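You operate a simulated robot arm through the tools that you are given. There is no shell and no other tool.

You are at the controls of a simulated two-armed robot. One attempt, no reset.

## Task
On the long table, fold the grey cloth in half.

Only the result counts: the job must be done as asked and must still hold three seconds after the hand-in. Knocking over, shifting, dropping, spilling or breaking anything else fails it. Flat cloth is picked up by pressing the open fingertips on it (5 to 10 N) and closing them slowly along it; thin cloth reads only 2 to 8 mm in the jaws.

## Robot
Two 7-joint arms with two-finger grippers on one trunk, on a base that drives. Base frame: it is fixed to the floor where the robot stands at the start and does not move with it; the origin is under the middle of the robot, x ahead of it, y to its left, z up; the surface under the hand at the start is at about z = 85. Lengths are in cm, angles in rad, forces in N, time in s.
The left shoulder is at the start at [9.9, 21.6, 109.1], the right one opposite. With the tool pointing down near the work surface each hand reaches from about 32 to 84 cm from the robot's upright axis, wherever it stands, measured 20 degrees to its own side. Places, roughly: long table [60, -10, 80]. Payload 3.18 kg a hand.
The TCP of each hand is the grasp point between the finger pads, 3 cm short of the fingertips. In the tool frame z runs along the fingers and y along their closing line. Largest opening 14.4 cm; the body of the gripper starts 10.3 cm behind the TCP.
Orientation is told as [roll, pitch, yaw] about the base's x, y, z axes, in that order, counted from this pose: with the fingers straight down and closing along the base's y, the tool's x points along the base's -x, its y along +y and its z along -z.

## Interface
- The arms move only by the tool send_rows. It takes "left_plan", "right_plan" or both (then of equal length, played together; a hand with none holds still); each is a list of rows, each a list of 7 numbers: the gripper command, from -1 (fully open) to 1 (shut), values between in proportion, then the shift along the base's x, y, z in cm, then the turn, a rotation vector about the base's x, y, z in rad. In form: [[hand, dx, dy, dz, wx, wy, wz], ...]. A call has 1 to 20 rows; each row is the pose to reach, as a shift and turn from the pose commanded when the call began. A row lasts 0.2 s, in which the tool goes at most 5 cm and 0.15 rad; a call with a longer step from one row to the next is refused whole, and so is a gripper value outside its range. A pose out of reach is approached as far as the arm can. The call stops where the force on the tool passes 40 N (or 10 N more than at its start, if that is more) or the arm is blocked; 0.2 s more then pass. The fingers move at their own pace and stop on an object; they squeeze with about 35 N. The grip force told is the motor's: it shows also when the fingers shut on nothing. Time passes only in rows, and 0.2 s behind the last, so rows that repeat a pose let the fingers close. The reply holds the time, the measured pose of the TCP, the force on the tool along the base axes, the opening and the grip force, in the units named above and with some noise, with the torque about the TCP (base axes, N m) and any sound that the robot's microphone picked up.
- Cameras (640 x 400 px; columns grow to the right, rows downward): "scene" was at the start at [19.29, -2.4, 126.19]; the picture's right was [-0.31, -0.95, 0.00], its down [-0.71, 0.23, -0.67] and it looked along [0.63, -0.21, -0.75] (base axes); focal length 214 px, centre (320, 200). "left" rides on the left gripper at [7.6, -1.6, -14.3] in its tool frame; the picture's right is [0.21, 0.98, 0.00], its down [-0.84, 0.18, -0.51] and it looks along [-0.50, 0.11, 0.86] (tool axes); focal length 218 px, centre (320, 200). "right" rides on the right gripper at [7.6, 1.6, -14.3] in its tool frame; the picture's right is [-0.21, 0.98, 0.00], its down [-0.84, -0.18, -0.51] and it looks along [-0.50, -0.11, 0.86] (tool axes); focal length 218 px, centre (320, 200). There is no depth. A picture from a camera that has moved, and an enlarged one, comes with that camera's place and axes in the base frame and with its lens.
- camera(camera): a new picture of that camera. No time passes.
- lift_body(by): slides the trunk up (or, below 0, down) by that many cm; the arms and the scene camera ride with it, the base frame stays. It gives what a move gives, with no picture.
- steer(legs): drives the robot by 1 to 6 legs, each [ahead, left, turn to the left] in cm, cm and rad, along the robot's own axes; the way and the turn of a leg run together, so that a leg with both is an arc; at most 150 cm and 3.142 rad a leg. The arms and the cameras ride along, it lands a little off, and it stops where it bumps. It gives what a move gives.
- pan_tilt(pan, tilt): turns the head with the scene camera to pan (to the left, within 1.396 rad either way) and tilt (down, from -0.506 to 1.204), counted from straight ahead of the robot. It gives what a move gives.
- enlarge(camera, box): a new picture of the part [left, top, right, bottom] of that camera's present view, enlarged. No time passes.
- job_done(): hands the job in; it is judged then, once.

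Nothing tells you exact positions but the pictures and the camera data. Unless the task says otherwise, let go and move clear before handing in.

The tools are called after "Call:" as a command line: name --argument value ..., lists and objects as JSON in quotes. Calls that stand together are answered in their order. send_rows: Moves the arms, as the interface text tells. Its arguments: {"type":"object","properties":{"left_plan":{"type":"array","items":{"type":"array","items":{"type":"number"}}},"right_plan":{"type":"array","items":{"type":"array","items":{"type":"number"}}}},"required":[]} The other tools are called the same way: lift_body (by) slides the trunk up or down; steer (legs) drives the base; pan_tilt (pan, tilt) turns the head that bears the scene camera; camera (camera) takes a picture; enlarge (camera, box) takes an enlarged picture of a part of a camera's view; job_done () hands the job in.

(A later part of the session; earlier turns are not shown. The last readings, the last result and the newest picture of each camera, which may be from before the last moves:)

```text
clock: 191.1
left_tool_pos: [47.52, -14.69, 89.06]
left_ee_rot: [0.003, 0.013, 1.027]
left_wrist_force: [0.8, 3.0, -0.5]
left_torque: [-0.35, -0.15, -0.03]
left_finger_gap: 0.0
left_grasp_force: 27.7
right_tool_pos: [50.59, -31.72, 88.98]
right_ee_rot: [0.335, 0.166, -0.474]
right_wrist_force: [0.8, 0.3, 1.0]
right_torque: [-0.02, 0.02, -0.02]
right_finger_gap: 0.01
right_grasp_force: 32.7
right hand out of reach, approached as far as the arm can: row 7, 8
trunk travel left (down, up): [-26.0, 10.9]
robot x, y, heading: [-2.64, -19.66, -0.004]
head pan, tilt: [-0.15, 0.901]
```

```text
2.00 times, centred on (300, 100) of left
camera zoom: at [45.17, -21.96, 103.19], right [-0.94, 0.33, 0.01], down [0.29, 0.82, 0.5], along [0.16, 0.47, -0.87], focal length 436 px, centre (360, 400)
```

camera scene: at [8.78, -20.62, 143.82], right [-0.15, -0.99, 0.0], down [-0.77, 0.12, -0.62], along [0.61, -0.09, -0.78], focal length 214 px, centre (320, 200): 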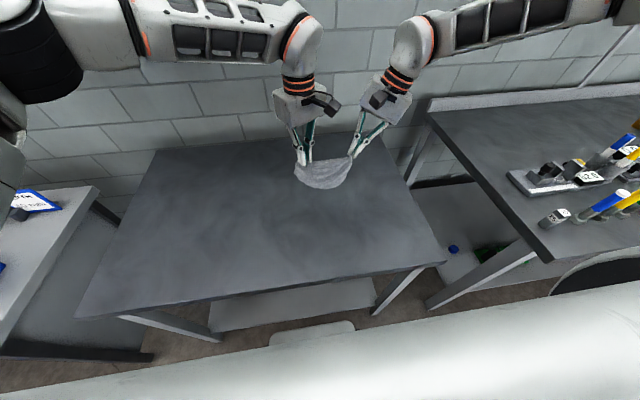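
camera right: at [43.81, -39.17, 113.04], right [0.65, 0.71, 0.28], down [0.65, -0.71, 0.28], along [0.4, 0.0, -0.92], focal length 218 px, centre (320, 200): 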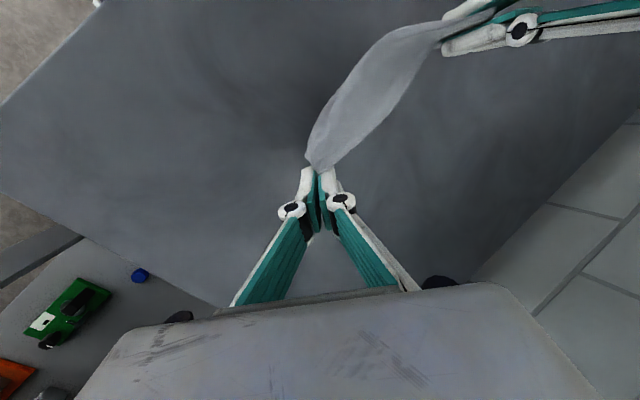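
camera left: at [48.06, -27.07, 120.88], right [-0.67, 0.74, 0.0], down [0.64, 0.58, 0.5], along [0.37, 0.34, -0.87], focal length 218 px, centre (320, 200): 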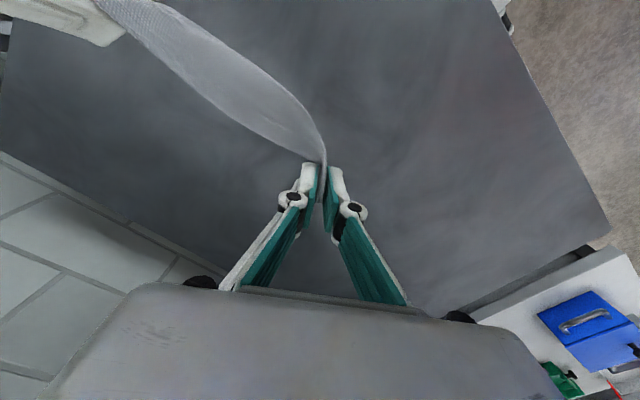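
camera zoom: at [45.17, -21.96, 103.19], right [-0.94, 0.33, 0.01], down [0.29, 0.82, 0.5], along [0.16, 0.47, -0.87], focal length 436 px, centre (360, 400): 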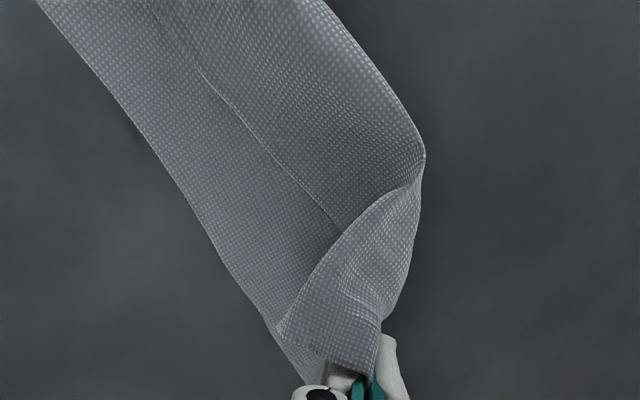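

The layers look good: B is nearly over C and A is a little short of D, but the right hand is at its reach limit. Rolling it outward frees its wrist, so I'll do that while moving both hands the last bit so AB lies over CD.

Call:
send_rows --left_plan '[[1, 0.2, 0.4, 0.1, 0, 0, 0], [1, 0.4, 0.8, 0.1, 0, 0, 0], [1, 0.6, 1.2, 0.1, 0, 0, 0], [1, 0.8, 1.7, 0, 0, 0, 0], [1, 0.8, 1.7, -0.3, 0, 0, 0], [1, 0.8, 1.7, -0.3, 0, 0, 0]]' --right_plan '[[1, 0.1, 0, 0.2, 0.09, 0, 0], [1, 0.2, 0.3, 0.1, 0.18, 0, 0], [1, 0.4, 0.7, 0, 0.27, 0, 0], [1, 0.6, 1.1, -0.2, 0.35, 0, 0], [1, 0.8, 1.5, -0.4, 0.35, 0, 0], [1, 0.8, 1.5, -0.4, 0.35, 0, 0]]'

Call:
enlarge --camera "scene" --box '[265, 125, 425, 245]'

Call:
enlarge --camera "right" --box '[220, 0, 500, 200]'

Call:
enlarge --camera "left" --box '[160, 0, 440, 200]'

```text
clock: 192.5
left_tool_pos: [48.48, -12.92, 88.82]
left_ee_rot: [0.001, 0.012, 1.028]
left_wrist_force: [-0.3, -0.5, -0.5]
left_torque: [-0.16, -0.45, 0.02]
left_finger_gap: 0.34
left_grasp_force: 44.1
right_tool_pos: [51.26, -30.3, 88.59]
right_ee_rot: [0.66, 0.315, -0.395]
right_wrist_force: [-1.5, 0.1, 0.5]
right_torque: [-0.03, -0.03, 0.02]
right_finger_gap: 0.04
right_grasp_force: 32.3
trunk travel left (down, up): [-26.0, 10.9]
robot x, y, heading: [-2.55, -19.29, -0.001]
head pan, tilt: [-0.15, 0.901]
```

```text
3.33 times, centred on (345, 185) of scene
camera zoom: at [10.5, -20.65, 134.68], right [-0.15, -0.99, 0.0], down [-0.77, 0.12, -0.62], along [0.61, -0.09, -0.78], focal length 715 px, centre (237, 250)
```

zoom: 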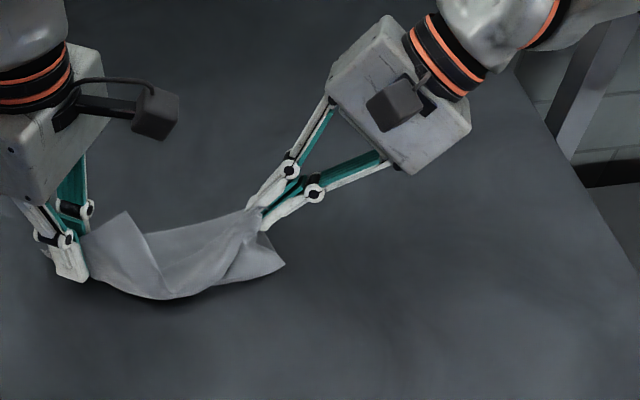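

```text
2.00 times, centred on (360, 100) of right
camera zoom: at [45.29, -35.69, 102.64], right [0.65, 0.57, 0.51], down [0.65, -0.76, 0.02], along [0.39, 0.32, -0.86], focal length 436 px, centre (240, 400)
```

zoom: 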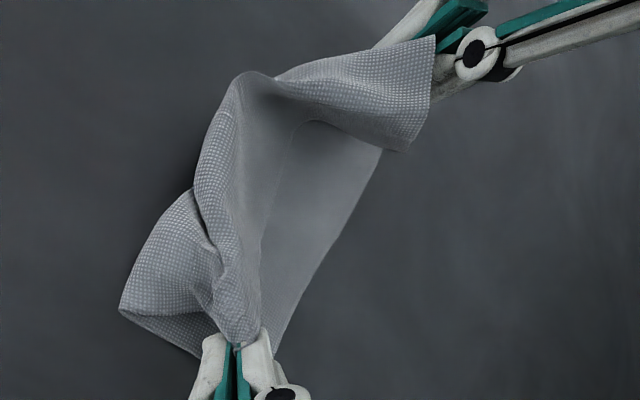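

```text
2.00 times, centred on (300, 100) of left
camera zoom: at [46.04, -20.23, 103.02], right [-0.94, 0.33, 0.0], down [0.29, 0.82, 0.5], along [0.16, 0.47, -0.87], focal length 436 px, centre (360, 400)
```

zoom: 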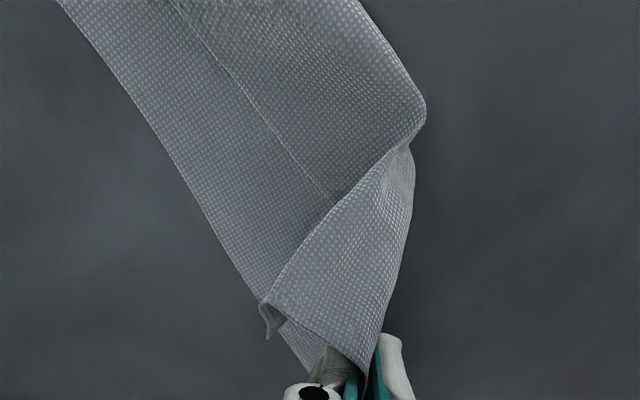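

The top edge now lies close over CD. I'll release both hands gently and withdraw each along its own finger direction.

Call:
send_rows --left_plan '[[0.95, 0, 0, 0, 0, 0, 0], [0.9, 0, 0, 0, 0, 0, 0], [0.82, 0, 0, 0, 0, 0, 0], [0.75, 0, 0, 0.1, 0, 0, 0], [0.7, 0, 0, 0.5, 0, 0, 0], [0.7, 0, 0, 1.2, 0, 0, 0], [0.7, 0, 0, 2.5, 0, 0, 0], [0.7, 0, 0, 4, 0, 0, 0], [0.7, 0, 0.5, 6, 0, 0, 0], [0.7, 0, 2, 9, 0, 0, 0]]' --right_plan '[[0.95, 0, 0, 0.1, 0, 0, 0], [0.9, 0, 0, 0.2, 0, 0, 0], [0.85, 0, -0.1, 0.4, 0, 0, 0], [0.8, 0, -0.2, 0.6, 0, 0, 0], [0.78, 0, -0.7, 1, 0, 0, 0], [0.78, 0, -1.4, 1.7, 0, 0, 0], [0.78, 0, -2.5, 2.8, 0, 0, 0], [0.78, 0, -4, 4.5, 0, 0, 0], [0.78, 0, -5.5, 6.5, 0, 0, 0], [0.78, 0, -7, 9, 0, 0, 0]]'

Call:
enlarge --camera "scene" --box '[255, 135, 415, 255]'

Call:
camera --camera "right"

Call:
camera --camera "left"

```text
clock: 194.7
left_tool_pos: [48.32, -10.93, 97.86]
left_ee_rot: [0.0, 0.013, 1.026]
left_wrist_force: [0.2, -0.6, 0.4]
left_torque: [0.0, -0.05, 0.04]
left_finger_gap: 2.18
left_grasp_force: 0.1
right_tool_pos: [51.21, -37.27, 97.87]
right_ee_rot: [0.66, 0.313, -0.393]
right_wrist_force: [0.3, 0.4, -0.6]
right_torque: [-0.02, 0.0, 0.03]
right_finger_gap: 1.56
right_grasp_force: 0.1
trunk travel left (down, up): [-26.0, 10.9]
robot x, y, heading: [-2.09, -19.75, 0.006]
head pan, tilt: [-0.15, 0.901]
```

```text
3.33 times, centred on (335, 195) of scene
camera zoom: at [10.38, -20.61, 134.7], right [-0.15, -0.99, 0.0], down [-0.77, 0.12, -0.62], along [0.61, -0.09, -0.78], focal length 715 px, centre (270, 217)
```

zoom: 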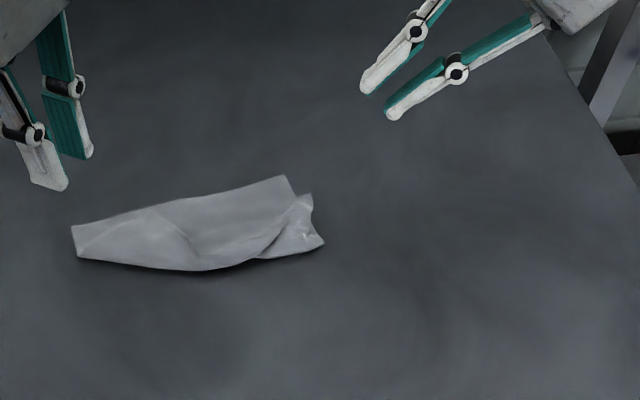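

```text
taken
camera right: at [45.2, -42.72, 111.89], right [0.65, 0.57, 0.51], down [0.65, -0.76, 0.02], along [0.39, 0.32, -0.86], focal length 218 px, centre (320, 200)
```

right: 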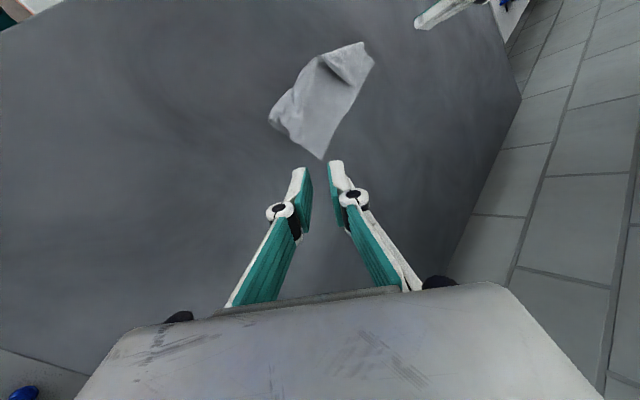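

```text
taken
camera left: at [45.88, -18.18, 112.11], right [-0.94, 0.33, 0.0], down [0.29, 0.82, 0.5], along [0.16, 0.47, -0.87], focal length 218 px, centre (320, 200)
```

left: 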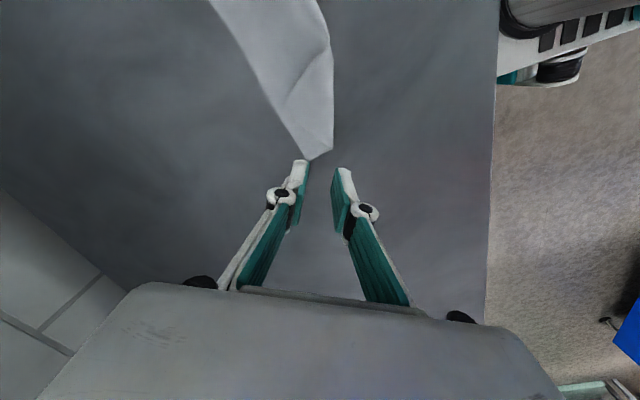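

The cloth now lies as a folded strip. I'll look closely at the layers and corners.

Call:
enlarge --camera "scene" --box '[265, 175, 345, 225]'

Call:
enlarge --camera "right" --box '[240, 20, 400, 170]'

Call:
enlarge --camera "left" --box '[180, 0, 380, 170]'

```text
8.00 times, centred on (305, 200) of scene
camera zoom: at [10.38, -20.61, 134.7], right [-0.15, -0.99, 0.0], down [-0.77, 0.12, -0.62], along [0.61, -0.09, -0.78], focal length 1716 px, centre (440, 200)
```

zoom: 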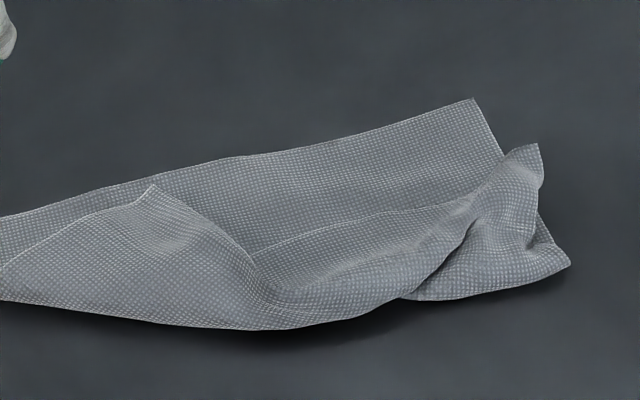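

```text
2.67 times, centred on (320, 95) of right
camera zoom: at [45.2, -42.72, 111.89], right [0.65, 0.57, 0.51], down [0.65, -0.76, 0.02], along [0.39, 0.32, -0.86], focal length 582 px, centre (320, 480)
```

zoom: 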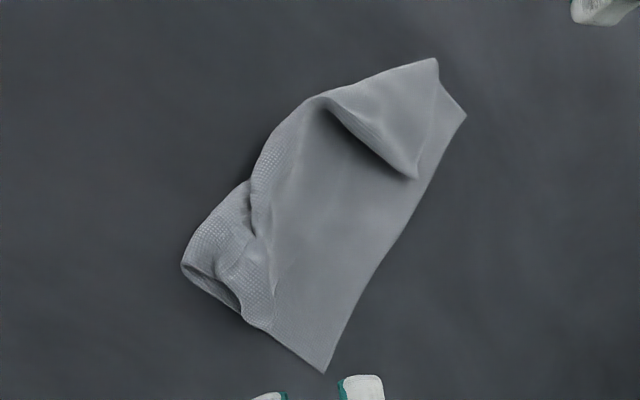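

```text
2.35 times, centred on (280, 85) of left
camera zoom: at [45.88, -18.18, 112.11], right [-0.94, 0.33, 0.0], down [0.29, 0.82, 0.5], along [0.16, 0.47, -0.87], focal length 514 px, centre (414, 471)
```

zoom: 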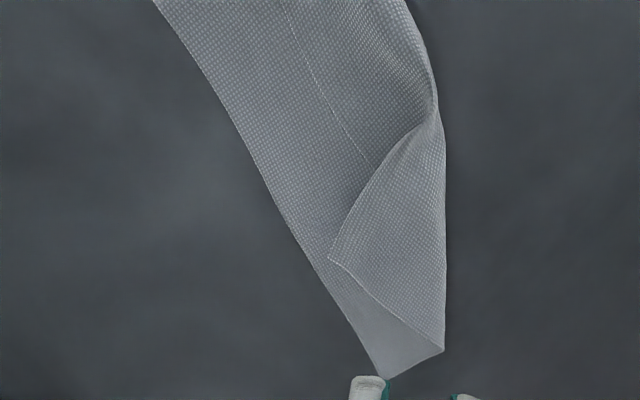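

The fold itself is right: the crease is on the near side and CD on the far side. A has landed about 6.7 cm short of D and B about 4 cm short of C, so I'll re-grip the top corner A with the left hand and pull it out over D.

Call:
send_rows --left_plan '[[0.6, 0, -0.5, 0, 0, 0, -0.13], [0.6, 0, -1, 0, 0, 0, -0.26], [0.6, 0, -1.5, 0, 0, 0, -0.39], [0.6, 0, -2.5, 0, 0, 0, -0.52], [0.6, 0, -3.5, -1, 0, 0, -0.65], [0.6, 0, -4.5, -3, 0, 0, -0.78], [0.6, 0, -4.9, -5, 0, 0, -0.91], [0.6, 0, -4.9, -7, 0, 0, -1.03], [0.6, 0, -4.9, -7.6, 0, 0, -1.03]]' --right_plan '[[0.7, 0, -0.5, 0.5, 0, 0, 0], [0.7, 0, -1, 1, 0, 0, 0], [0.7, 0, -1, 1, 0, 0, 0], [0.7, 0, -1, 1, 0, 0, 0], [0.7, 0, -1, 1, 0, 0, 0], [0.7, 0, -1, 1, 0, 0, 0], [0.7, 0, -1, 1, 0, 0, 0], [0.7, 0, -1, 1, 0, 0, 0], [0.7, 0, -1, 1, 0, 0, 0]]'

Call:
camera --camera "left"

Call:
enlarge --camera "left" --box '[200, 60, 440, 240]'

```text
clock: 196.7
left_tool_pos: [48.52, -16.01, 90.07]
left_ee_rot: [0.003, 0.012, -0.001]
left_wrist_force: [-1.5, -0.4, -0.1]
left_torque: [0.01, 0.0, 0.01]
left_finger_gap: 2.91
left_grasp_force: 0.1
right_tool_pos: [51.25, -38.34, 98.91]
right_ee_rot: [0.661, 0.314, -0.393]
right_wrist_force: [-0.4, 0.7, -0.4]
right_torque: [0.01, -0.01, 0.04]
right_finger_gap: 2.17
right_grasp_force: 0.1
trunk travel left (down, up): [-26.0, 10.9]
robot x, y, heading: [-2.35, -19.43, -0.001]
head pan, tilt: [-0.15, 0.901]
```

```text
taken
camera left: at [41.08, -17.65, 104.35], right [-0.21, 0.98, 0.01], down [0.85, 0.18, 0.5], along [0.49, 0.11, -0.87], focal length 218 px, centre (320, 200)
```

left: 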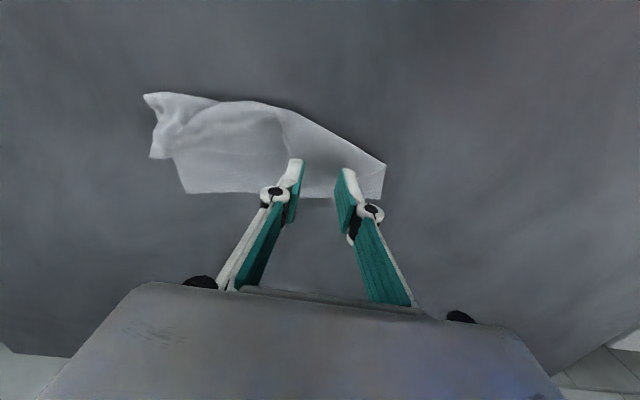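

```text
2.22 times, centred on (320, 150) of left
camera zoom: at [41.08, -17.65, 104.35], right [-0.21, 0.98, 0.01], down [0.85, 0.18, 0.5], along [0.49, 0.11, -0.87], focal length 485 px, centre (320, 311)
```

zoom: 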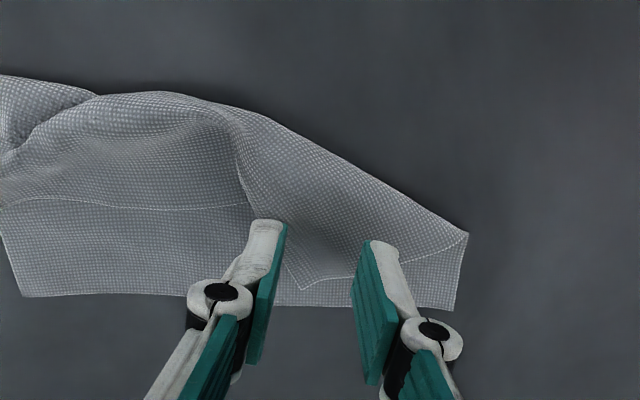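

This view is very clear: the top corner A is the flap tip in the middle and should go to D at the right end of the far edge. I'll align the left fingers on A's flap and press.

Call:
send_rows --left_plan '[[0.65, -0.2, 0.3, -0.2, 0, 0, -0.12], [0.65, -0.4, 0.7, -0.5, 0, 0, -0.25], [0.65, -0.4, 0.7, -1, 0, 0, -0.25], [0.65, -0.4, 0.7, -1.4, 0, 0, -0.25], [0.65, -0.4, 0.7, -1.7, 0, 0, -0.25], [0.65, -0.4, 0.7, -1.7, 0, 0, -0.25], [0.65, -0.4, 0.7, -1.7, 0, 0, -0.25]]'

Call:
enlarge --camera "left" --box '[200, 60, 440, 240]'

```text
clock: 198.3
left_tool_pos: [47.99, -15.3, 88.49]
left_ee_rot: [0.001, 0.013, -0.255]
left_wrist_force: [-0.4, -0.1, -0.1]
left_torque: [-0.02, 0.0, 0.01]
left_finger_gap: 2.52
left_grasp_force: 0.0
right_tool_pos: [51.3, -38.46, 98.71]
right_ee_rot: [0.661, 0.315, -0.393]
right_wrist_force: [-0.3, 0.4, -0.4]
right_torque: [0.03, 0.01, 0.0]
right_finger_gap: 2.17
right_grasp_force: 0.1
trunk travel left (down, up): [-26.0, 10.9]
robot x, y, heading: [-2.47, -19.52, 0.001]
head pan, tilt: [-0.15, 0.901]
```

```text
2.22 times, centred on (320, 150) of left
camera zoom: at [40.43, -14.96, 102.63], right [0.04, 1.0, 0.0], down [0.87, -0.04, 0.5], along [0.5, -0.02, -0.87], focal length 485 px, centre (320, 311)
```

zoom: 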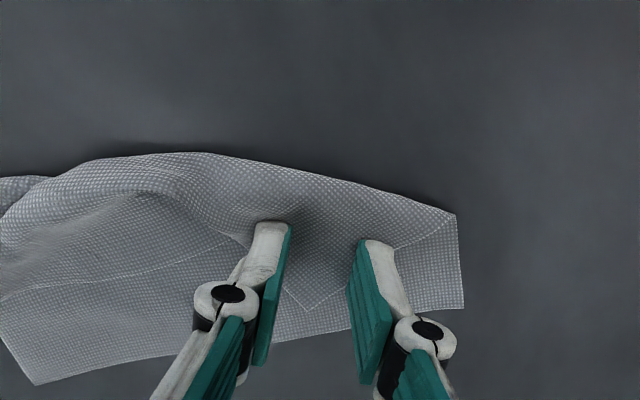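

Call:
send_rows --left_plan '[[0.65, 0, 0, -0.2, 0, 0, 0], [0.65, 0, 0, -0.35, 0, 0, 0], [0.65, 0, 0, -0.4, 0, 0, 0], [0.65, 0, 0, -0.4, 0, 0, 0], [0.65, 0, 0, -0.4, 0, 0, 0]]'

```text
clock: 199.5
left_tool_pos: [48.05, -15.18, 87.99]
left_ee_rot: [0.001, 0.012, -0.253]
left_wrist_force: [1.1, -0.4, 3.6]
left_torque: [-0.01, 0.04, -0.03]
left_finger_gap: 2.47
left_grasp_force: 0.2
right_tool_pos: [51.34, -38.37, 98.8]
right_ee_rot: [0.659, 0.314, -0.391]
right_wrist_force: [0.2, 0.2, -0.6]
right_torque: [-0.03, -0.02, -0.02]
right_finger_gap: 2.16
right_grasp_force: 0.0
trunk travel left (down, up): [-26.0, 10.9]
robot x, y, heading: [-2.23, -19.24, -0.003]
head pan, tilt: [-0.15, 0.901]
```

Call:
send_rows --left_plan '[[0.65, 0, 0, -0.1, 0, 0, 0], [0.65, 0, 0, -0.1, 0, 0, 0], [0.65, 0, 0, -0.1, 0, 0, 0], [0.665, 0, 0, -0.1, 0, 0, 0], [0.68, 0, 0, -0.1, 0, 0, 0], [0.695, 0, 0, -0.1, 0, 0, 0], [0.71, 0, 0, -0.11, 0, 0, 0], [0.725, 0, 0, -0.12, 0, 0, 0], [0.74, 0, 0, -0.13, 0, 0, 0], [0.755, 0, 0, -0.14, 0, 0, 0]]'

Call:
enlarge --camera "left" --box '[200, 60, 440, 240]'

```text
clock: 201.7
left_tool_pos: [48.08, -15.23, 87.94]
left_ee_rot: [0.003, 0.009, -0.252]
left_wrist_force: [2.5, 1.0, 24.1]
left_torque: [0.04, 0.01, 0.02]
left_finger_gap: 1.61
left_grasp_force: 0.1
right_tool_pos: [51.32, -38.39, 98.8]
right_ee_rot: [0.658, 0.313, -0.392]
right_wrist_force: [-0.1, 0.4, -0.3]
right_torque: [-0.05, 0.02, 0.01]
right_finger_gap: 2.16
right_grasp_force: 0.0
trunk travel left (down, up): [-26.0, 10.9]
robot x, y, heading: [-2.72, -19.49, -0.002]
head pan, tilt: [-0.15, 0.901]
```

```text
2.22 times, centred on (320, 150) of left
camera zoom: at [40.4, -15.02, 102.18], right [0.04, 1.0, 0.0], down [0.86, -0.04, 0.5], along [0.5, -0.02, -0.87], focal length 485 px, centre (320, 311)
```

zoom: 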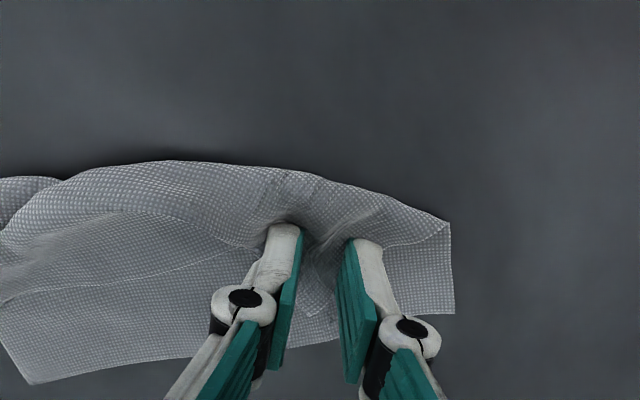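

A good ridge is forming. I'll ease the force slightly and close.

Call:
send_rows --left_plan '[[0.77, 0, 0, 0.08, 0, 0, 0], [0.785, 0, 0, 0.08, 0, 0, 0], [0.8, 0, 0, 0.07, 0, 0, 0], [0.82, 0, 0, 0.06, 0, 0, 0], [0.84, 0, 0, 0.05, 0, 0, 0], [0.86, 0, 0, 0.04, 0, 0, 0], [0.88, 0, 0, 0.03, 0, 0, 0], [0.9, 0, 0, 0.02, 0, 0, 0], [0.93, 0, 0, 0.01, 0, 0, 0], [0.96, 0, 0, 0, 0, 0, 0], [1, 0, 0, 0, 0, 0, 0], [1, 0, 0, 0, 0, 0, 0]]'

Call:
enlarge --camera "left" --box '[200, 60, 440, 240]'

```text
clock: 204.3
left_tool_pos: [47.96, -15.25, 87.92]
left_ee_rot: [0.003, 0.013, -0.252]
left_wrist_force: [0.1, -0.3, 3.0]
left_torque: [-0.03, 0.02, 0.0]
left_finger_gap: 0.04
left_grasp_force: 32.8
right_tool_pos: [51.38, -38.37, 98.76]
right_ee_rot: [0.66, 0.315, -0.392]
right_wrist_force: [-0.1, -0.5, 0.3]
right_torque: [0.03, -0.02, 0.01]
right_finger_gap: 2.17
right_grasp_force: 0.2
trunk travel left (down, up): [-26.0, 10.9]
robot x, y, heading: [-2.45, -19.39, 0.001]
head pan, tilt: [-0.15, 0.901]
```

```text
2.22 times, centred on (320, 150) of left
camera zoom: at [40.37, -14.94, 102.08], right [0.04, 1.0, 0.01], down [0.87, -0.04, 0.5], along [0.5, -0.02, -0.87], focal length 485 px, centre (320, 311)
```

zoom: 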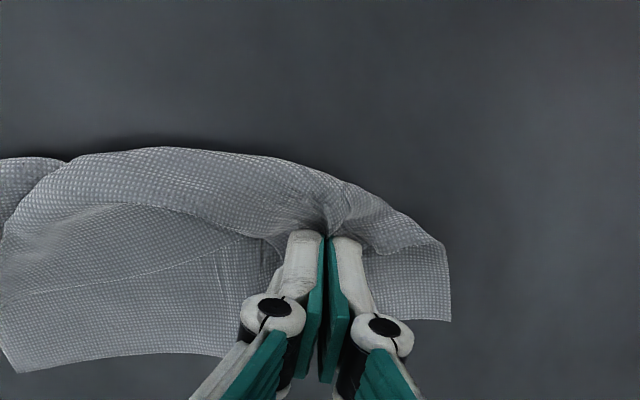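

Call:
send_rows --left_plan '[[1, 0, 0, 0.4, 0, 0, 0], [1, 0, 0, 0.9, 0, 0, 0], [1, 0, 0, 1.3, 0, 0, 0], [1, 0, 0, 1.3, 0, 0, 0]]'

Call:
enlarge --camera "left" --box '[200, 60, 440, 240]'

Call:
enlarge --camera "scene" --box '[245, 155, 365, 235]'

```text
clock: 205.3
left_tool_pos: [47.96, -15.3, 89.2]
left_ee_rot: [0.002, 0.011, -0.254]
left_wrist_force: [-0.7, 0.2, -0.1]
left_torque: [0.0, -0.01, 0.02]
left_finger_gap: 0.04
left_grasp_force: 29.6
right_tool_pos: [51.36, -38.27, 98.81]
right_ee_rot: [0.66, 0.313, -0.392]
right_wrist_force: [0.4, 0.6, -0.3]
right_torque: [0.02, 0.01, -0.02]
right_finger_gap: 2.16
right_grasp_force: 0.1
trunk travel left (down, up): [-26.0, 10.9]
robot x, y, heading: [-2.55, -19.29, -0.005]
head pan, tilt: [-0.15, 0.901]
```

```text
2.22 times, centred on (320, 150) of left
camera zoom: at [40.4, -15.04, 103.41], right [0.04, 1.0, 0.0], down [0.87, -0.04, 0.5], along [0.5, -0.02, -0.87], focal length 485 px, centre (320, 311)
```

zoom: 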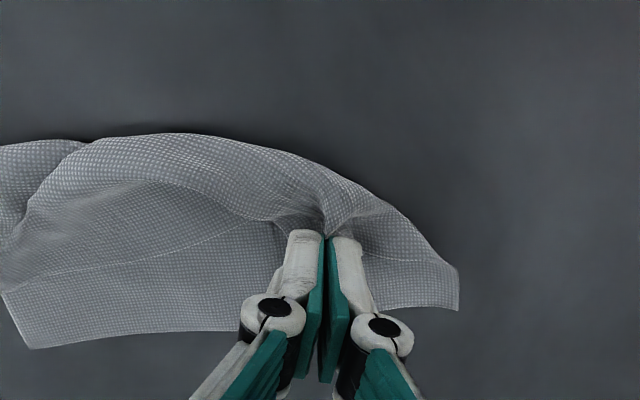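

```text
5.00 times, centred on (305, 195) of scene
camera zoom: at [10.52, -20.63, 134.67], right [-0.15, -0.99, 0.0], down [-0.77, 0.12, -0.62], along [0.61, -0.09, -0.78], focal length 1072 px, centre (395, 225)
```

zoom: 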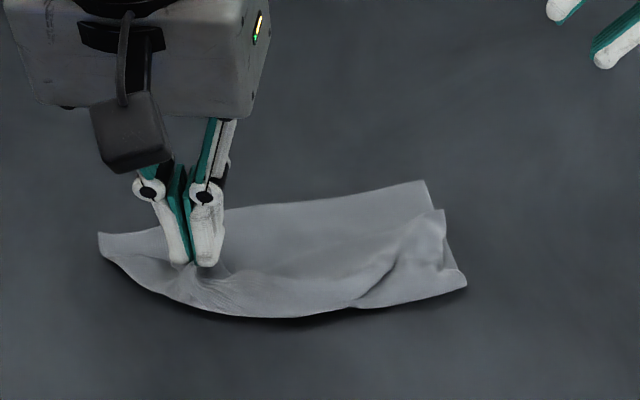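

A's flap is held and the lower layer stays put. I'll lift it, swing it toward me to draw the crease out at this end, then lay it over D while turning the corner the right way.

Call:
send_rows --left_plan '[[1, -0.6, 0.3, 0.9, 0, 0, 0.08], [1, -1.3, 0.7, 1.8, 0, 0, 0.16], [1, -2, 1.2, 2.7, 0, 0, 0.24], [1, -2.8, 1.7, 3.5, 0, 0, 0.32], [1, -3.6, 2.3, 4.2, 0, 0, 0.4], [1, -4.4, 2.8, 4.6, 0, 0, 0.48], [1, -5, 3.3, 4.8, 0, 0, 0.52], [1, -5.3, 3.5, 4.3, 0, 0, 0.52], [1, -5.3, 3.5, 4.3, 0, 0, 0.52]]'

Call:
enlarge --camera "scene" --box '[225, 145, 385, 245]'

Call:
enlarge --camera "left" --box '[120, 0, 440, 220]'

```text
clock: 207.3
left_tool_pos: [42.73, -11.8, 93.67]
left_ee_rot: [0.001, 0.012, 0.267]
left_wrist_force: [0.0, 0.0, 0.2]
left_torque: [-0.03, 0.0, -0.02]
left_finger_gap: 0.0
left_grasp_force: 30.5
right_tool_pos: [51.42, -38.31, 98.82]
right_ee_rot: [0.659, 0.313, -0.393]
right_wrist_force: [-0.1, 0.3, -0.6]
right_torque: [-0.01, 0.0, -0.01]
right_finger_gap: 2.15
right_grasp_force: 0.2
trunk travel left (down, up): [-26.0, 10.9]
robot x, y, heading: [-2.35, -19.41, -0.002]
head pan, tilt: [-0.15, 0.901]
```

```text
4.00 times, centred on (305, 195) of scene
camera zoom: at [10.51, -20.64, 134.67], right [-0.15, -0.99, 0.0], down [-0.77, 0.12, -0.62], along [0.61, -0.09, -0.78], focal length 858 px, centre (380, 220)
```

zoom: 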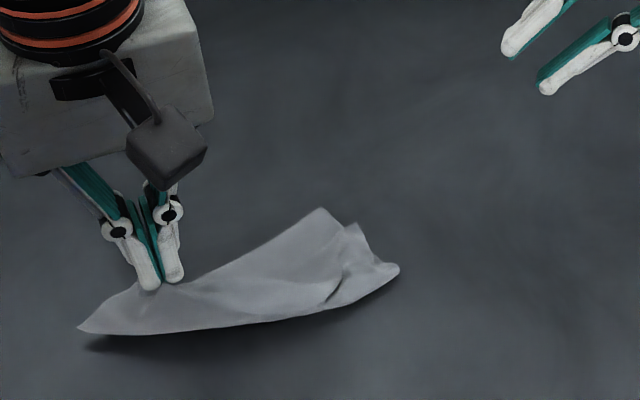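

```text
1.82 times, centred on (280, 110) of left
camera zoom: at [35.98, -15.42, 107.71], right [-0.46, 0.89, 0.0], down [0.77, 0.4, 0.5], along [0.44, 0.23, -0.87], focal length 397 px, centre (393, 364)
```

zoom: 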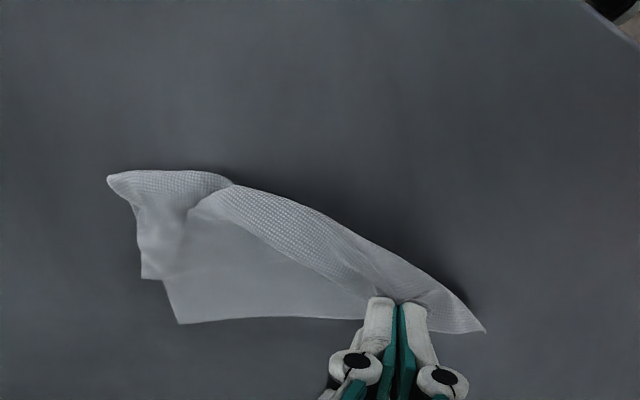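

The left hand picked up both layers together, so the whole left end moved. I'll put it back the way it came and release, then try again with lighter pressure to take only the top layer.

Call:
send_rows --left_plan '[[1, 0.8, -0.5, 0.3, 0, 0, -0.1], [1, 1.6, -1, 0, 0, 0, -0.2], [1, 2.4, -1.5, -0.6, 0, 0, -0.3], [1, 3.2, -2, -1.3, 0, 0, -0.4], [1, 4, -2.6, -2.2, 0, 0, -0.48], [1, 4.8, -3.2, -3.2, 0, 0, -0.52], [1, 5.6, -3.4, -4.2, 0, 0, -0.52], [1, 6, -3.3, -5, 0, 0, -0.52], [0.9, 6, -3.3, -5, 0, 0, -0.52], [0.75, 6, -3.3, -5, 0, 0, -0.52], [0.65, 6, -3.3, -4.8, 0, 0, -0.52], [0.6, 6, -3.3, -4, 0, 0, -0.52], [0.6, 6, -3.3, -2, 0, 0, -0.52], [0.6, 6, -3.3, 0, 0, 0, -0.52], [0.6, 6, -2.3, 3, 0, 0, -0.52]]'

Call:
enlarge --camera "scene" --box '[225, 145, 385, 245]'

Call:
camera --camera "left"

Call:
enlarge --camera "right" --box '[220, 0, 400, 170]'

```text
clock: 210.5
left_tool_pos: [48.67, -13.88, 96.67]
left_ee_rot: [0.002, 0.011, -0.253]
left_wrist_force: [-0.6, -0.1, 0.1]
left_torque: [-0.01, -0.01, 0.02]
left_finger_gap: 2.89
left_grasp_force: 0.0
right_tool_pos: [51.28, -38.42, 98.81]
right_ee_rot: [0.659, 0.315, -0.392]
right_wrist_force: [0.3, -0.9, -0.5]
right_torque: [-0.02, 0.01, -0.02]
right_finger_gap: 2.15
right_grasp_force: 0.0
trunk travel left (down, up): [-26.0, 10.9]
robot x, y, heading: [-2.61, -19.44, -0.004]
head pan, tilt: [-0.15, 0.901]
```

```text
4.00 times, centred on (305, 195) of scene
camera zoom: at [10.45, -20.59, 134.69], right [-0.15, -0.99, 0.0], down [-0.77, 0.12, -0.62], along [0.61, -0.09, -0.78], focal length 858 px, centre (380, 220)
```

zoom: 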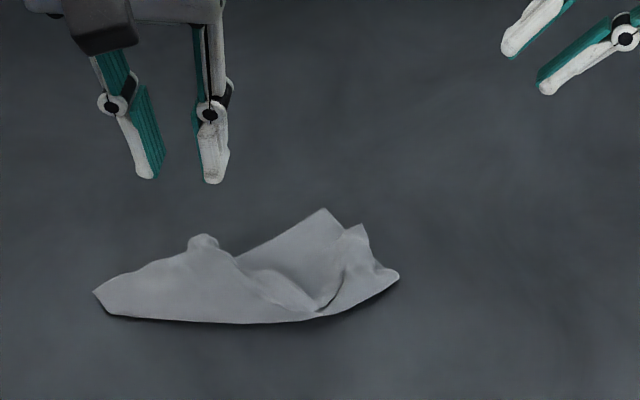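

```text
taken
camera left: at [40.96, -13.62, 110.78], right [0.04, 1.0, 0.0], down [0.87, -0.04, 0.5], along [0.5, -0.02, -0.87], focal length 218 px, centre (320, 200)
```

left: 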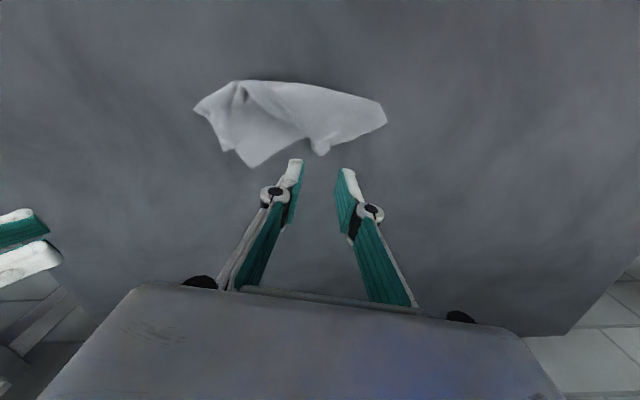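

```text
2.35 times, centred on (310, 85) of right
camera zoom: at [45.25, -43.71, 112.84], right [0.65, 0.57, 0.51], down [0.65, -0.76, 0.02], along [0.39, 0.32, -0.86], focal length 514 px, centre (344, 471)
```

zoom: 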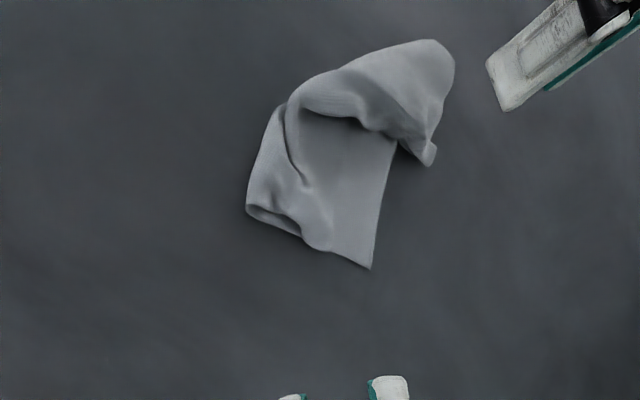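

Call:
enlarge --camera "left" --box '[180, 60, 400, 190]'

Call:
enlarge --camera "scene" --box '[240, 185, 340, 235]'

```text
2.91 times, centred on (290, 125) of left
camera zoom: at [40.96, -13.62, 110.78], right [0.04, 1.0, 0.0], down [0.87, -0.04, 0.5], along [0.5, -0.02, -0.87], focal length 635 px, centre (407, 418)
```

zoom: 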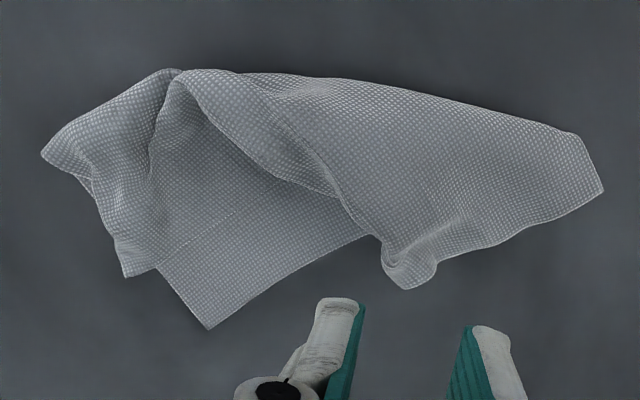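

```text
6.40 times, centred on (290, 210) of scene
camera zoom: at [10.45, -20.59, 134.69], right [-0.15, -0.99, 0.0], down [-0.77, 0.12, -0.62], along [0.61, -0.09, -0.78], focal length 1373 px, centre (512, 136)
```

zoom: 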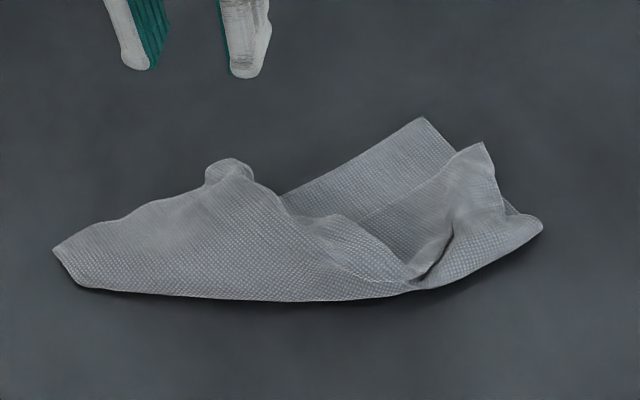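

The end is rumpled, but A now stands up as a small nub at about (48.9,-14), right under the left fingers. I'll grip just that nub slightly above the table so the lower layer isn't caught.

Call:
send_rows --left_plan '[[0.6, 0, 0, -2, 0, 0, 0], [0.6, 0, 0, -4, 0, 0, 0], [0.6, 0, 0, -6, 0, 0, 0], [0.6, 0, 0, -7.3, 0, 0, 0], [0.6, 0, 0, -7.8, 0, 0, 0], [0.6, 0, 0, -7.8, 0, 0, 0]]'

Call:
enlarge --camera "left" --box '[200, 60, 440, 240]'

```text
clock: 211.9
left_tool_pos: [48.68, -13.97, 88.88]
left_ee_rot: [0.002, 0.011, -0.253]
left_wrist_force: [-0.4, -0.7, 1.4]
left_torque: [0.0, 0.03, 0.01]
left_finger_gap: 2.89
left_grasp_force: 0.0
right_tool_pos: [51.41, -38.33, 98.79]
right_ee_rot: [0.659, 0.314, -0.392]
right_wrist_force: [0.2, 0.4, 0.3]
right_torque: [-0.02, 0.0, 0.02]
right_finger_gap: 2.16
right_grasp_force: 0.0
trunk travel left (down, up): [-26.0, 10.9]
robot x, y, heading: [-2.68, -19.53, -0.0]
head pan, tilt: [-0.15, 0.901]
```

```text
2.22 times, centred on (320, 150) of left
camera zoom: at [41.04, -13.83, 102.97], right [0.04, 1.0, 0.0], down [0.87, -0.04, 0.5], along [0.5, -0.02, -0.87], focal length 485 px, centre (320, 311)
```

zoom: 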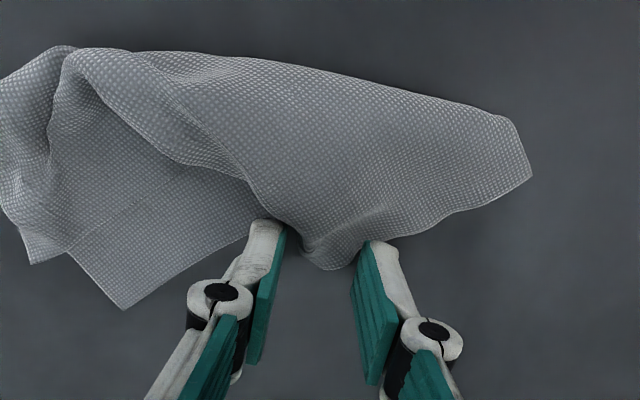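

The nub seems to contain both layers, so pulling it won't work. A cleaner way is to take corners C and D, which are exposed, hang the cloth from edge CD and lay it folded again. I'll retract the hands, lower the trunk, and move the base left for reach.

Call:
send_rows --left_plan '[[0.6, 0, 0, 2, 0, 0, 0], [0.6, 0, 0, 5, 0, 0, 0], [0.6, 0, 0.5, 8, 0, 0, 0], [0.6, 0, 1, 11, 0, 0, 0], [0.6, 0, 1, 13, 0, 0, 0]]' --right_plan '[[0.6, 0, -0.5, 2, 0, 0, 0], [0.6, 0, -1, 4, -0.1, 0, 0], [0.6, 0, -2, 6, -0.2, 0, 0], [0.6, 0, -3, 7, -0.3, 0, 0], [0.6, 0, -3, 8, -0.35, 0, 0]]'

Call:
lift_body --by -8.5

Call:
steer --legs '[[0, 11.5, 0]]'

Call:
pan_tilt --pan -0.15 --tilt 0.9

Call:
camera --camera "scene"

Call:
enlarge --camera "scene" --box '[265, 155, 405, 245]'

```text
clock: 213.1
left_tool_pos: [48.84, -12.89, 101.78]
left_ee_rot: [0.003, 0.01, -0.253]
left_wrist_force: [-0.2, -0.3, 0.0]
left_torque: [-0.02, 0.0, 0.01]
left_finger_gap: 2.87
left_grasp_force: 0.0
right_tool_pos: [51.25, -41.39, 106.71]
right_ee_rot: [0.332, 0.167, -0.472]
right_wrist_force: [-0.6, -0.6, -0.1]
right_torque: [0.03, -0.02, 0.01]
right_finger_gap: 2.89
right_grasp_force: 0.1
trunk travel left (down, up): [-26.0, 10.9]
robot x, y, heading: [-3.03, -19.24, 0.002]
head pan, tilt: [-0.15, 0.901]
```

```text
clock: 214.3
left_tool_pos: [48.71, -13.03, 93.5]
left_ee_rot: [0.001, 0.011, -0.253]
left_wrist_force: [0.6, -0.6, -0.2]
left_torque: [0.0, -0.01, -0.02]
left_finger_gap: 2.87
left_grasp_force: 0.1
right_tool_pos: [51.22, -41.28, 98.36]
right_ee_rot: [0.332, 0.161, -0.471]
right_wrist_force: [-0.7, -0.4, 0.7]
right_torque: [-0.03, -0.07, -0.01]
right_finger_gap: 2.87
right_grasp_force: 0.0
trunk travel left (down, up): [-17.5, 19.4]
robot x, y, heading: [-2.72, -19.52, -0.005]
head pan, tilt: [-0.15, 0.901]
```

```text
clock: 216.0
left_tool_pos: [48.79, -1.64, 93.18]
left_ee_rot: [0.001, 0.012, -0.253]
left_wrist_force: [0.4, 0.6, 0.6]
left_torque: [0.0, 0.03, 0.0]
left_finger_gap: 2.9
left_grasp_force: 0.0
right_tool_pos: [51.31, -29.8, 98.1]
right_ee_rot: [0.332, 0.167, -0.474]
right_wrist_force: [-0.6, -0.6, 0.5]
right_torque: [-0.02, 0.02, 0.0]
right_finger_gap: 2.91
right_grasp_force: 0.0
trunk travel left (down, up): [-17.5, 19.4]
robot x, y, heading: [-2.87, -8.11, -0.0]
head pan, tilt: [-0.15, 0.901]
```

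```text
clock: 216.6
left_tool_pos: [48.79, -1.71, 93.22]
left_ee_rot: [0.002, 0.013, -0.253]
left_wrist_force: [0.5, 0.5, 0.1]
left_torque: [-0.04, -0.05, 0.03]
left_finger_gap: 2.87
left_grasp_force: 0.1
right_tool_pos: [51.26, -29.93, 98.16]
right_ee_rot: [0.331, 0.168, -0.475]
right_wrist_force: [0.3, -0.6, 0.7]
right_torque: [0.01, 0.02, -0.01]
right_finger_gap: 2.89
right_grasp_force: 0.1
trunk travel left (down, up): [-17.5, 19.4]
robot x, y, heading: [-2.46, -8.22, -0.006]
head pan, tilt: [-0.15, 0.901]
```

```text
taken
camera scene: at [16.66, -9.21, 125.74], right [-0.15, -0.99, 0.0], down [-0.77, 0.12, -0.62], along [0.61, -0.09, -0.78], focal length 214 px, centre (320, 200)
```

scene: 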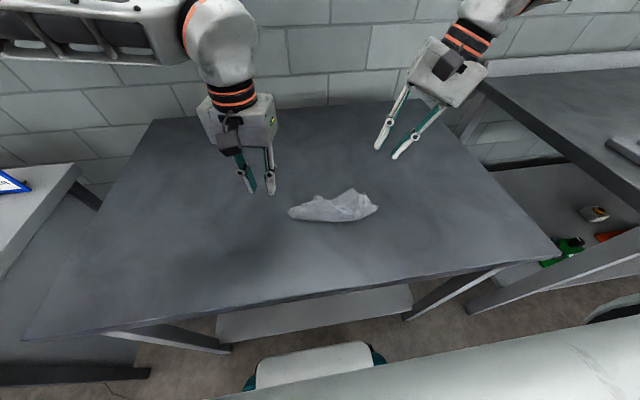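

```text
4.44 times, centred on (335, 200) of scene
camera zoom: at [16.66, -9.21, 125.74], right [-0.15, -0.99, 0.0], down [-0.77, 0.12, -0.62], along [0.61, -0.09, -0.78], focal length 953 px, centre (253, 200)
```

zoom: 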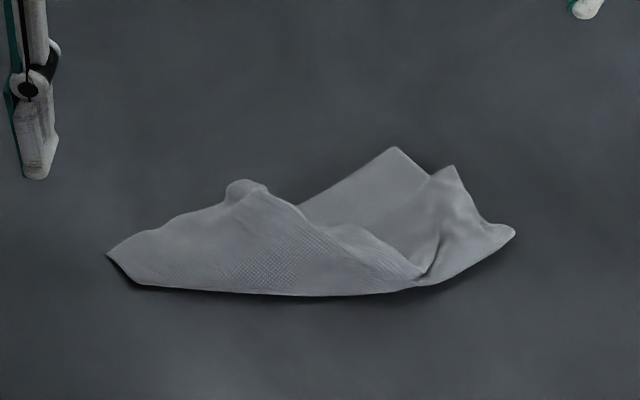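

C is at (50.9,-22.5) and D at the left end, about (45.9,-5.8). I'll level the right hand and bring it over C first, keeping the left clear.

Call:
send_rows --right_plan '[[0.6, -0.3, 1, -0.5, -0.12, 0, 0], [0.6, -0.8, 2.5, -1, -0.25, 0, 0.03], [0.6, -1.4, 4, -2, -0.37, 0, 0.06], [0.6, -2, 5.5, -3.5, -0.37, 0, 0.06], [0.6, -2.6, 7, -5, -0.37, 0, 0.06], [0.6, -3, 8.3, -6.5, -0.37, 0, 0.06], [0.6, -3, 8.3, -8, -0.37, 0, 0.06], [0.6, -3, 8.3, -8.8, -0.37, 0, 0.06], [0.6, -3, 8.3, -8.8, -0.37, 0, 0.06]]' --left_plan '[[0.6, 0, 1, 0, 0, 0, 0.12], [0.6, 0, 2, 0, 0, 0, 0.25], [0.6, 0, 2, 0, 0, 0, 0.37], [0.6, 0, 2, 0, 0, 0, 0.5], [0.6, 0, 2, 0, 0, 0, 0.62], [0.6, 0, 2, 0, 0, 0, 0.75], [0.6, 0, 2, 0, 0, 0, 0.85], [0.6, 0, 2, 0, 0, 0, 0.95], [0.6, 0, 2, 0, 0, 0, 1.05]]'

Call:
enlarge --camera "right" --box '[180, 40, 460, 240]'

Call:
enlarge --camera "scene" --box '[265, 135, 425, 245]'

```text
clock: 218.6
left_tool_pos: [48.69, 0.35, 93.11]
left_ee_rot: [0.005, 0.013, 0.796]
left_wrist_force: [0.0, 0.2, 0.5]
left_torque: [-0.01, 0.04, -0.01]
left_finger_gap: 2.88
left_grasp_force: 0.1
right_tool_pos: [47.71, -21.85, 89.88]
right_ee_rot: [0.0, 0.002, -0.442]
right_wrist_force: [1.3, -0.5, -0.6]
right_torque: [0.03, 0.0, -0.01]
right_finger_gap: 2.89
right_grasp_force: 0.1
right hand out of reach, approached as far as the arm can: row 6, 7, 8, 9
trunk travel left (down, up): [-17.5, 19.4]
robot x, y, heading: [-2.69, -8.15, -0.0]
head pan, tilt: [-0.15, 0.901]
```

```text
2.00 times, centred on (320, 140) of right
camera zoom: at [41.54, -16.93, 104.08], right [0.61, 0.8, 0.0], down [0.69, -0.52, 0.51], along [0.4, -0.31, -0.86], focal length 436 px, centre (320, 320)
```

zoom: 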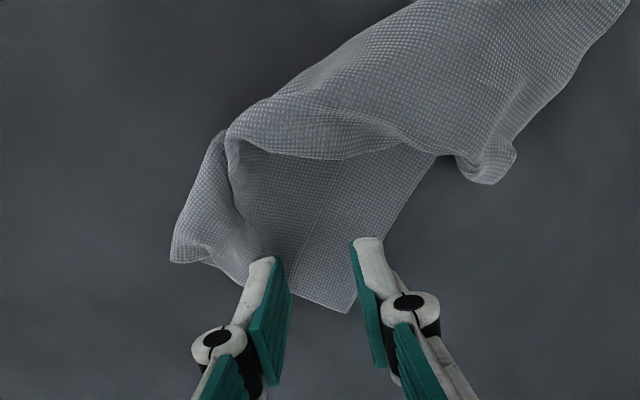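

```text
3.64 times, centred on (345, 190) of scene
camera zoom: at [16.68, -9.21, 125.74], right [-0.15, -0.99, 0.0], down [-0.77, 0.12, -0.62], along [0.61, -0.09, -0.78], focal length 780 px, centre (229, 236)
```

zoom: 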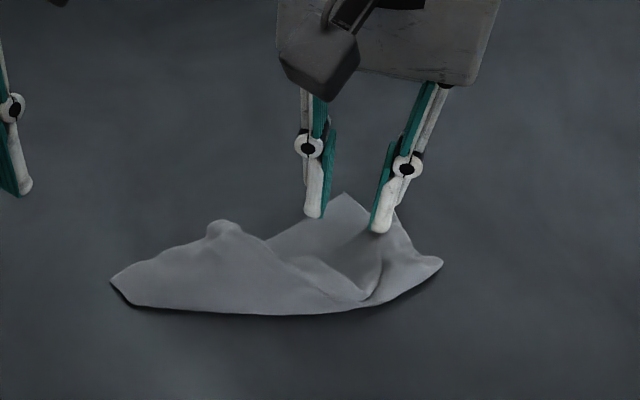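

The right hand is just at its limit here. I'll raise it a little and move the base 5 cm further left to get margin.

Call:
send_rows --right_plan '[[0.6, 0, 0, 1.5, 0, 0, 0], [0.6, 0, -1, 3, 0, 0, 0], [0.6, 0, -2.5, 4, 0, 0, 0], [0.6, 0, -5, 4, 0, 0, 0]]'

Call:
steer --legs '[[0, 5, 0]]'

Call:
send_rows --right_plan '[[0.6, 0.3, 0.3, -1.5, 0, 0, 0], [0.6, 0.5, 0.6, -3, 0, 0, 0], [0.6, 0.5, 0.6, -4, 0, 0, 0], [0.6, 0.5, 0.6, -4.6, 0, 0, 0], [0.6, 0.5, 0.6, -4.6, 0, 0, 0]]'

Call:
enlarge --camera "right" --box '[180, 40, 460, 240]'

```text
clock: 219.6
left_tool_pos: [48.74, 0.41, 93.1]
left_ee_rot: [0.002, 0.01, 0.794]
left_wrist_force: [0.0, 0.2, 0.4]
left_torque: [0.03, 0.01, 0.01]
left_finger_gap: 2.9
left_grasp_force: 0.1
right_tool_pos: [47.47, -27.03, 93.83]
right_ee_rot: [0.001, 0.002, -0.441]
right_wrist_force: [1.0, 0.0, 0.2]
right_torque: [0.03, -0.03, 0.0]
right_finger_gap: 2.86
right_grasp_force: 0.0
trunk travel left (down, up): [-17.5, 19.4]
robot x, y, heading: [-2.54, -7.97, -0.002]
head pan, tilt: [-0.15, 0.901]
```

```text
clock: 220.7
left_tool_pos: [48.72, 5.27, 93.15]
left_ee_rot: [0.001, 0.012, 0.796]
left_wrist_force: [-0.1, 0.9, 0.0]
left_torque: [-0.02, 0.0, 0.01]
left_finger_gap: 2.86
left_grasp_force: 0.1
right_tool_pos: [47.53, -22.05, 93.9]
right_ee_rot: [0.002, 0.002, -0.442]
right_wrist_force: [0.0, 0.2, 0.5]
right_torque: [0.0, -0.01, -0.02]
right_finger_gap: 2.9
right_grasp_force: 0.1
trunk travel left (down, up): [-17.5, 19.4]
robot x, y, heading: [-2.65, -2.8, -0.003]
head pan, tilt: [-0.15, 0.901]
```

```text
clock: 221.9
left_tool_pos: [48.91, 5.26, 93.04]
left_ee_rot: [0.002, 0.013, 0.795]
left_wrist_force: [0.7, 0.0, 0.7]
left_torque: [-0.03, 0.01, -0.03]
left_finger_gap: 2.88
left_grasp_force: 0.1
right_tool_pos: [47.92, -21.49, 89.25]
right_ee_rot: [0.0, 0.002, -0.44]
right_wrist_force: [-0.9, -0.1, 0.8]
right_torque: [-0.01, 0.01, 0.03]
right_finger_gap: 2.88
right_grasp_force: 0.0
trunk travel left (down, up): [-17.5, 19.4]
robot x, y, heading: [-2.41, -3.11, -0.005]
head pan, tilt: [-0.15, 0.901]
```

```text
2.00 times, centred on (320, 140) of right
camera zoom: at [41.78, -16.55, 103.44], right [0.61, 0.79, 0.0], down [0.69, -0.52, 0.51], along [0.4, -0.31, -0.86], focal length 436 px, centre (320, 320)
```

zoom: 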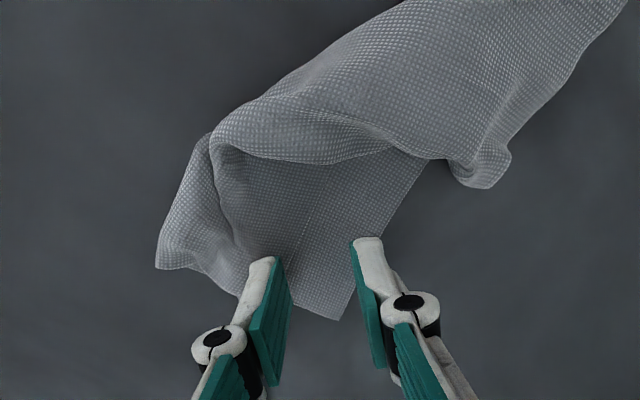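

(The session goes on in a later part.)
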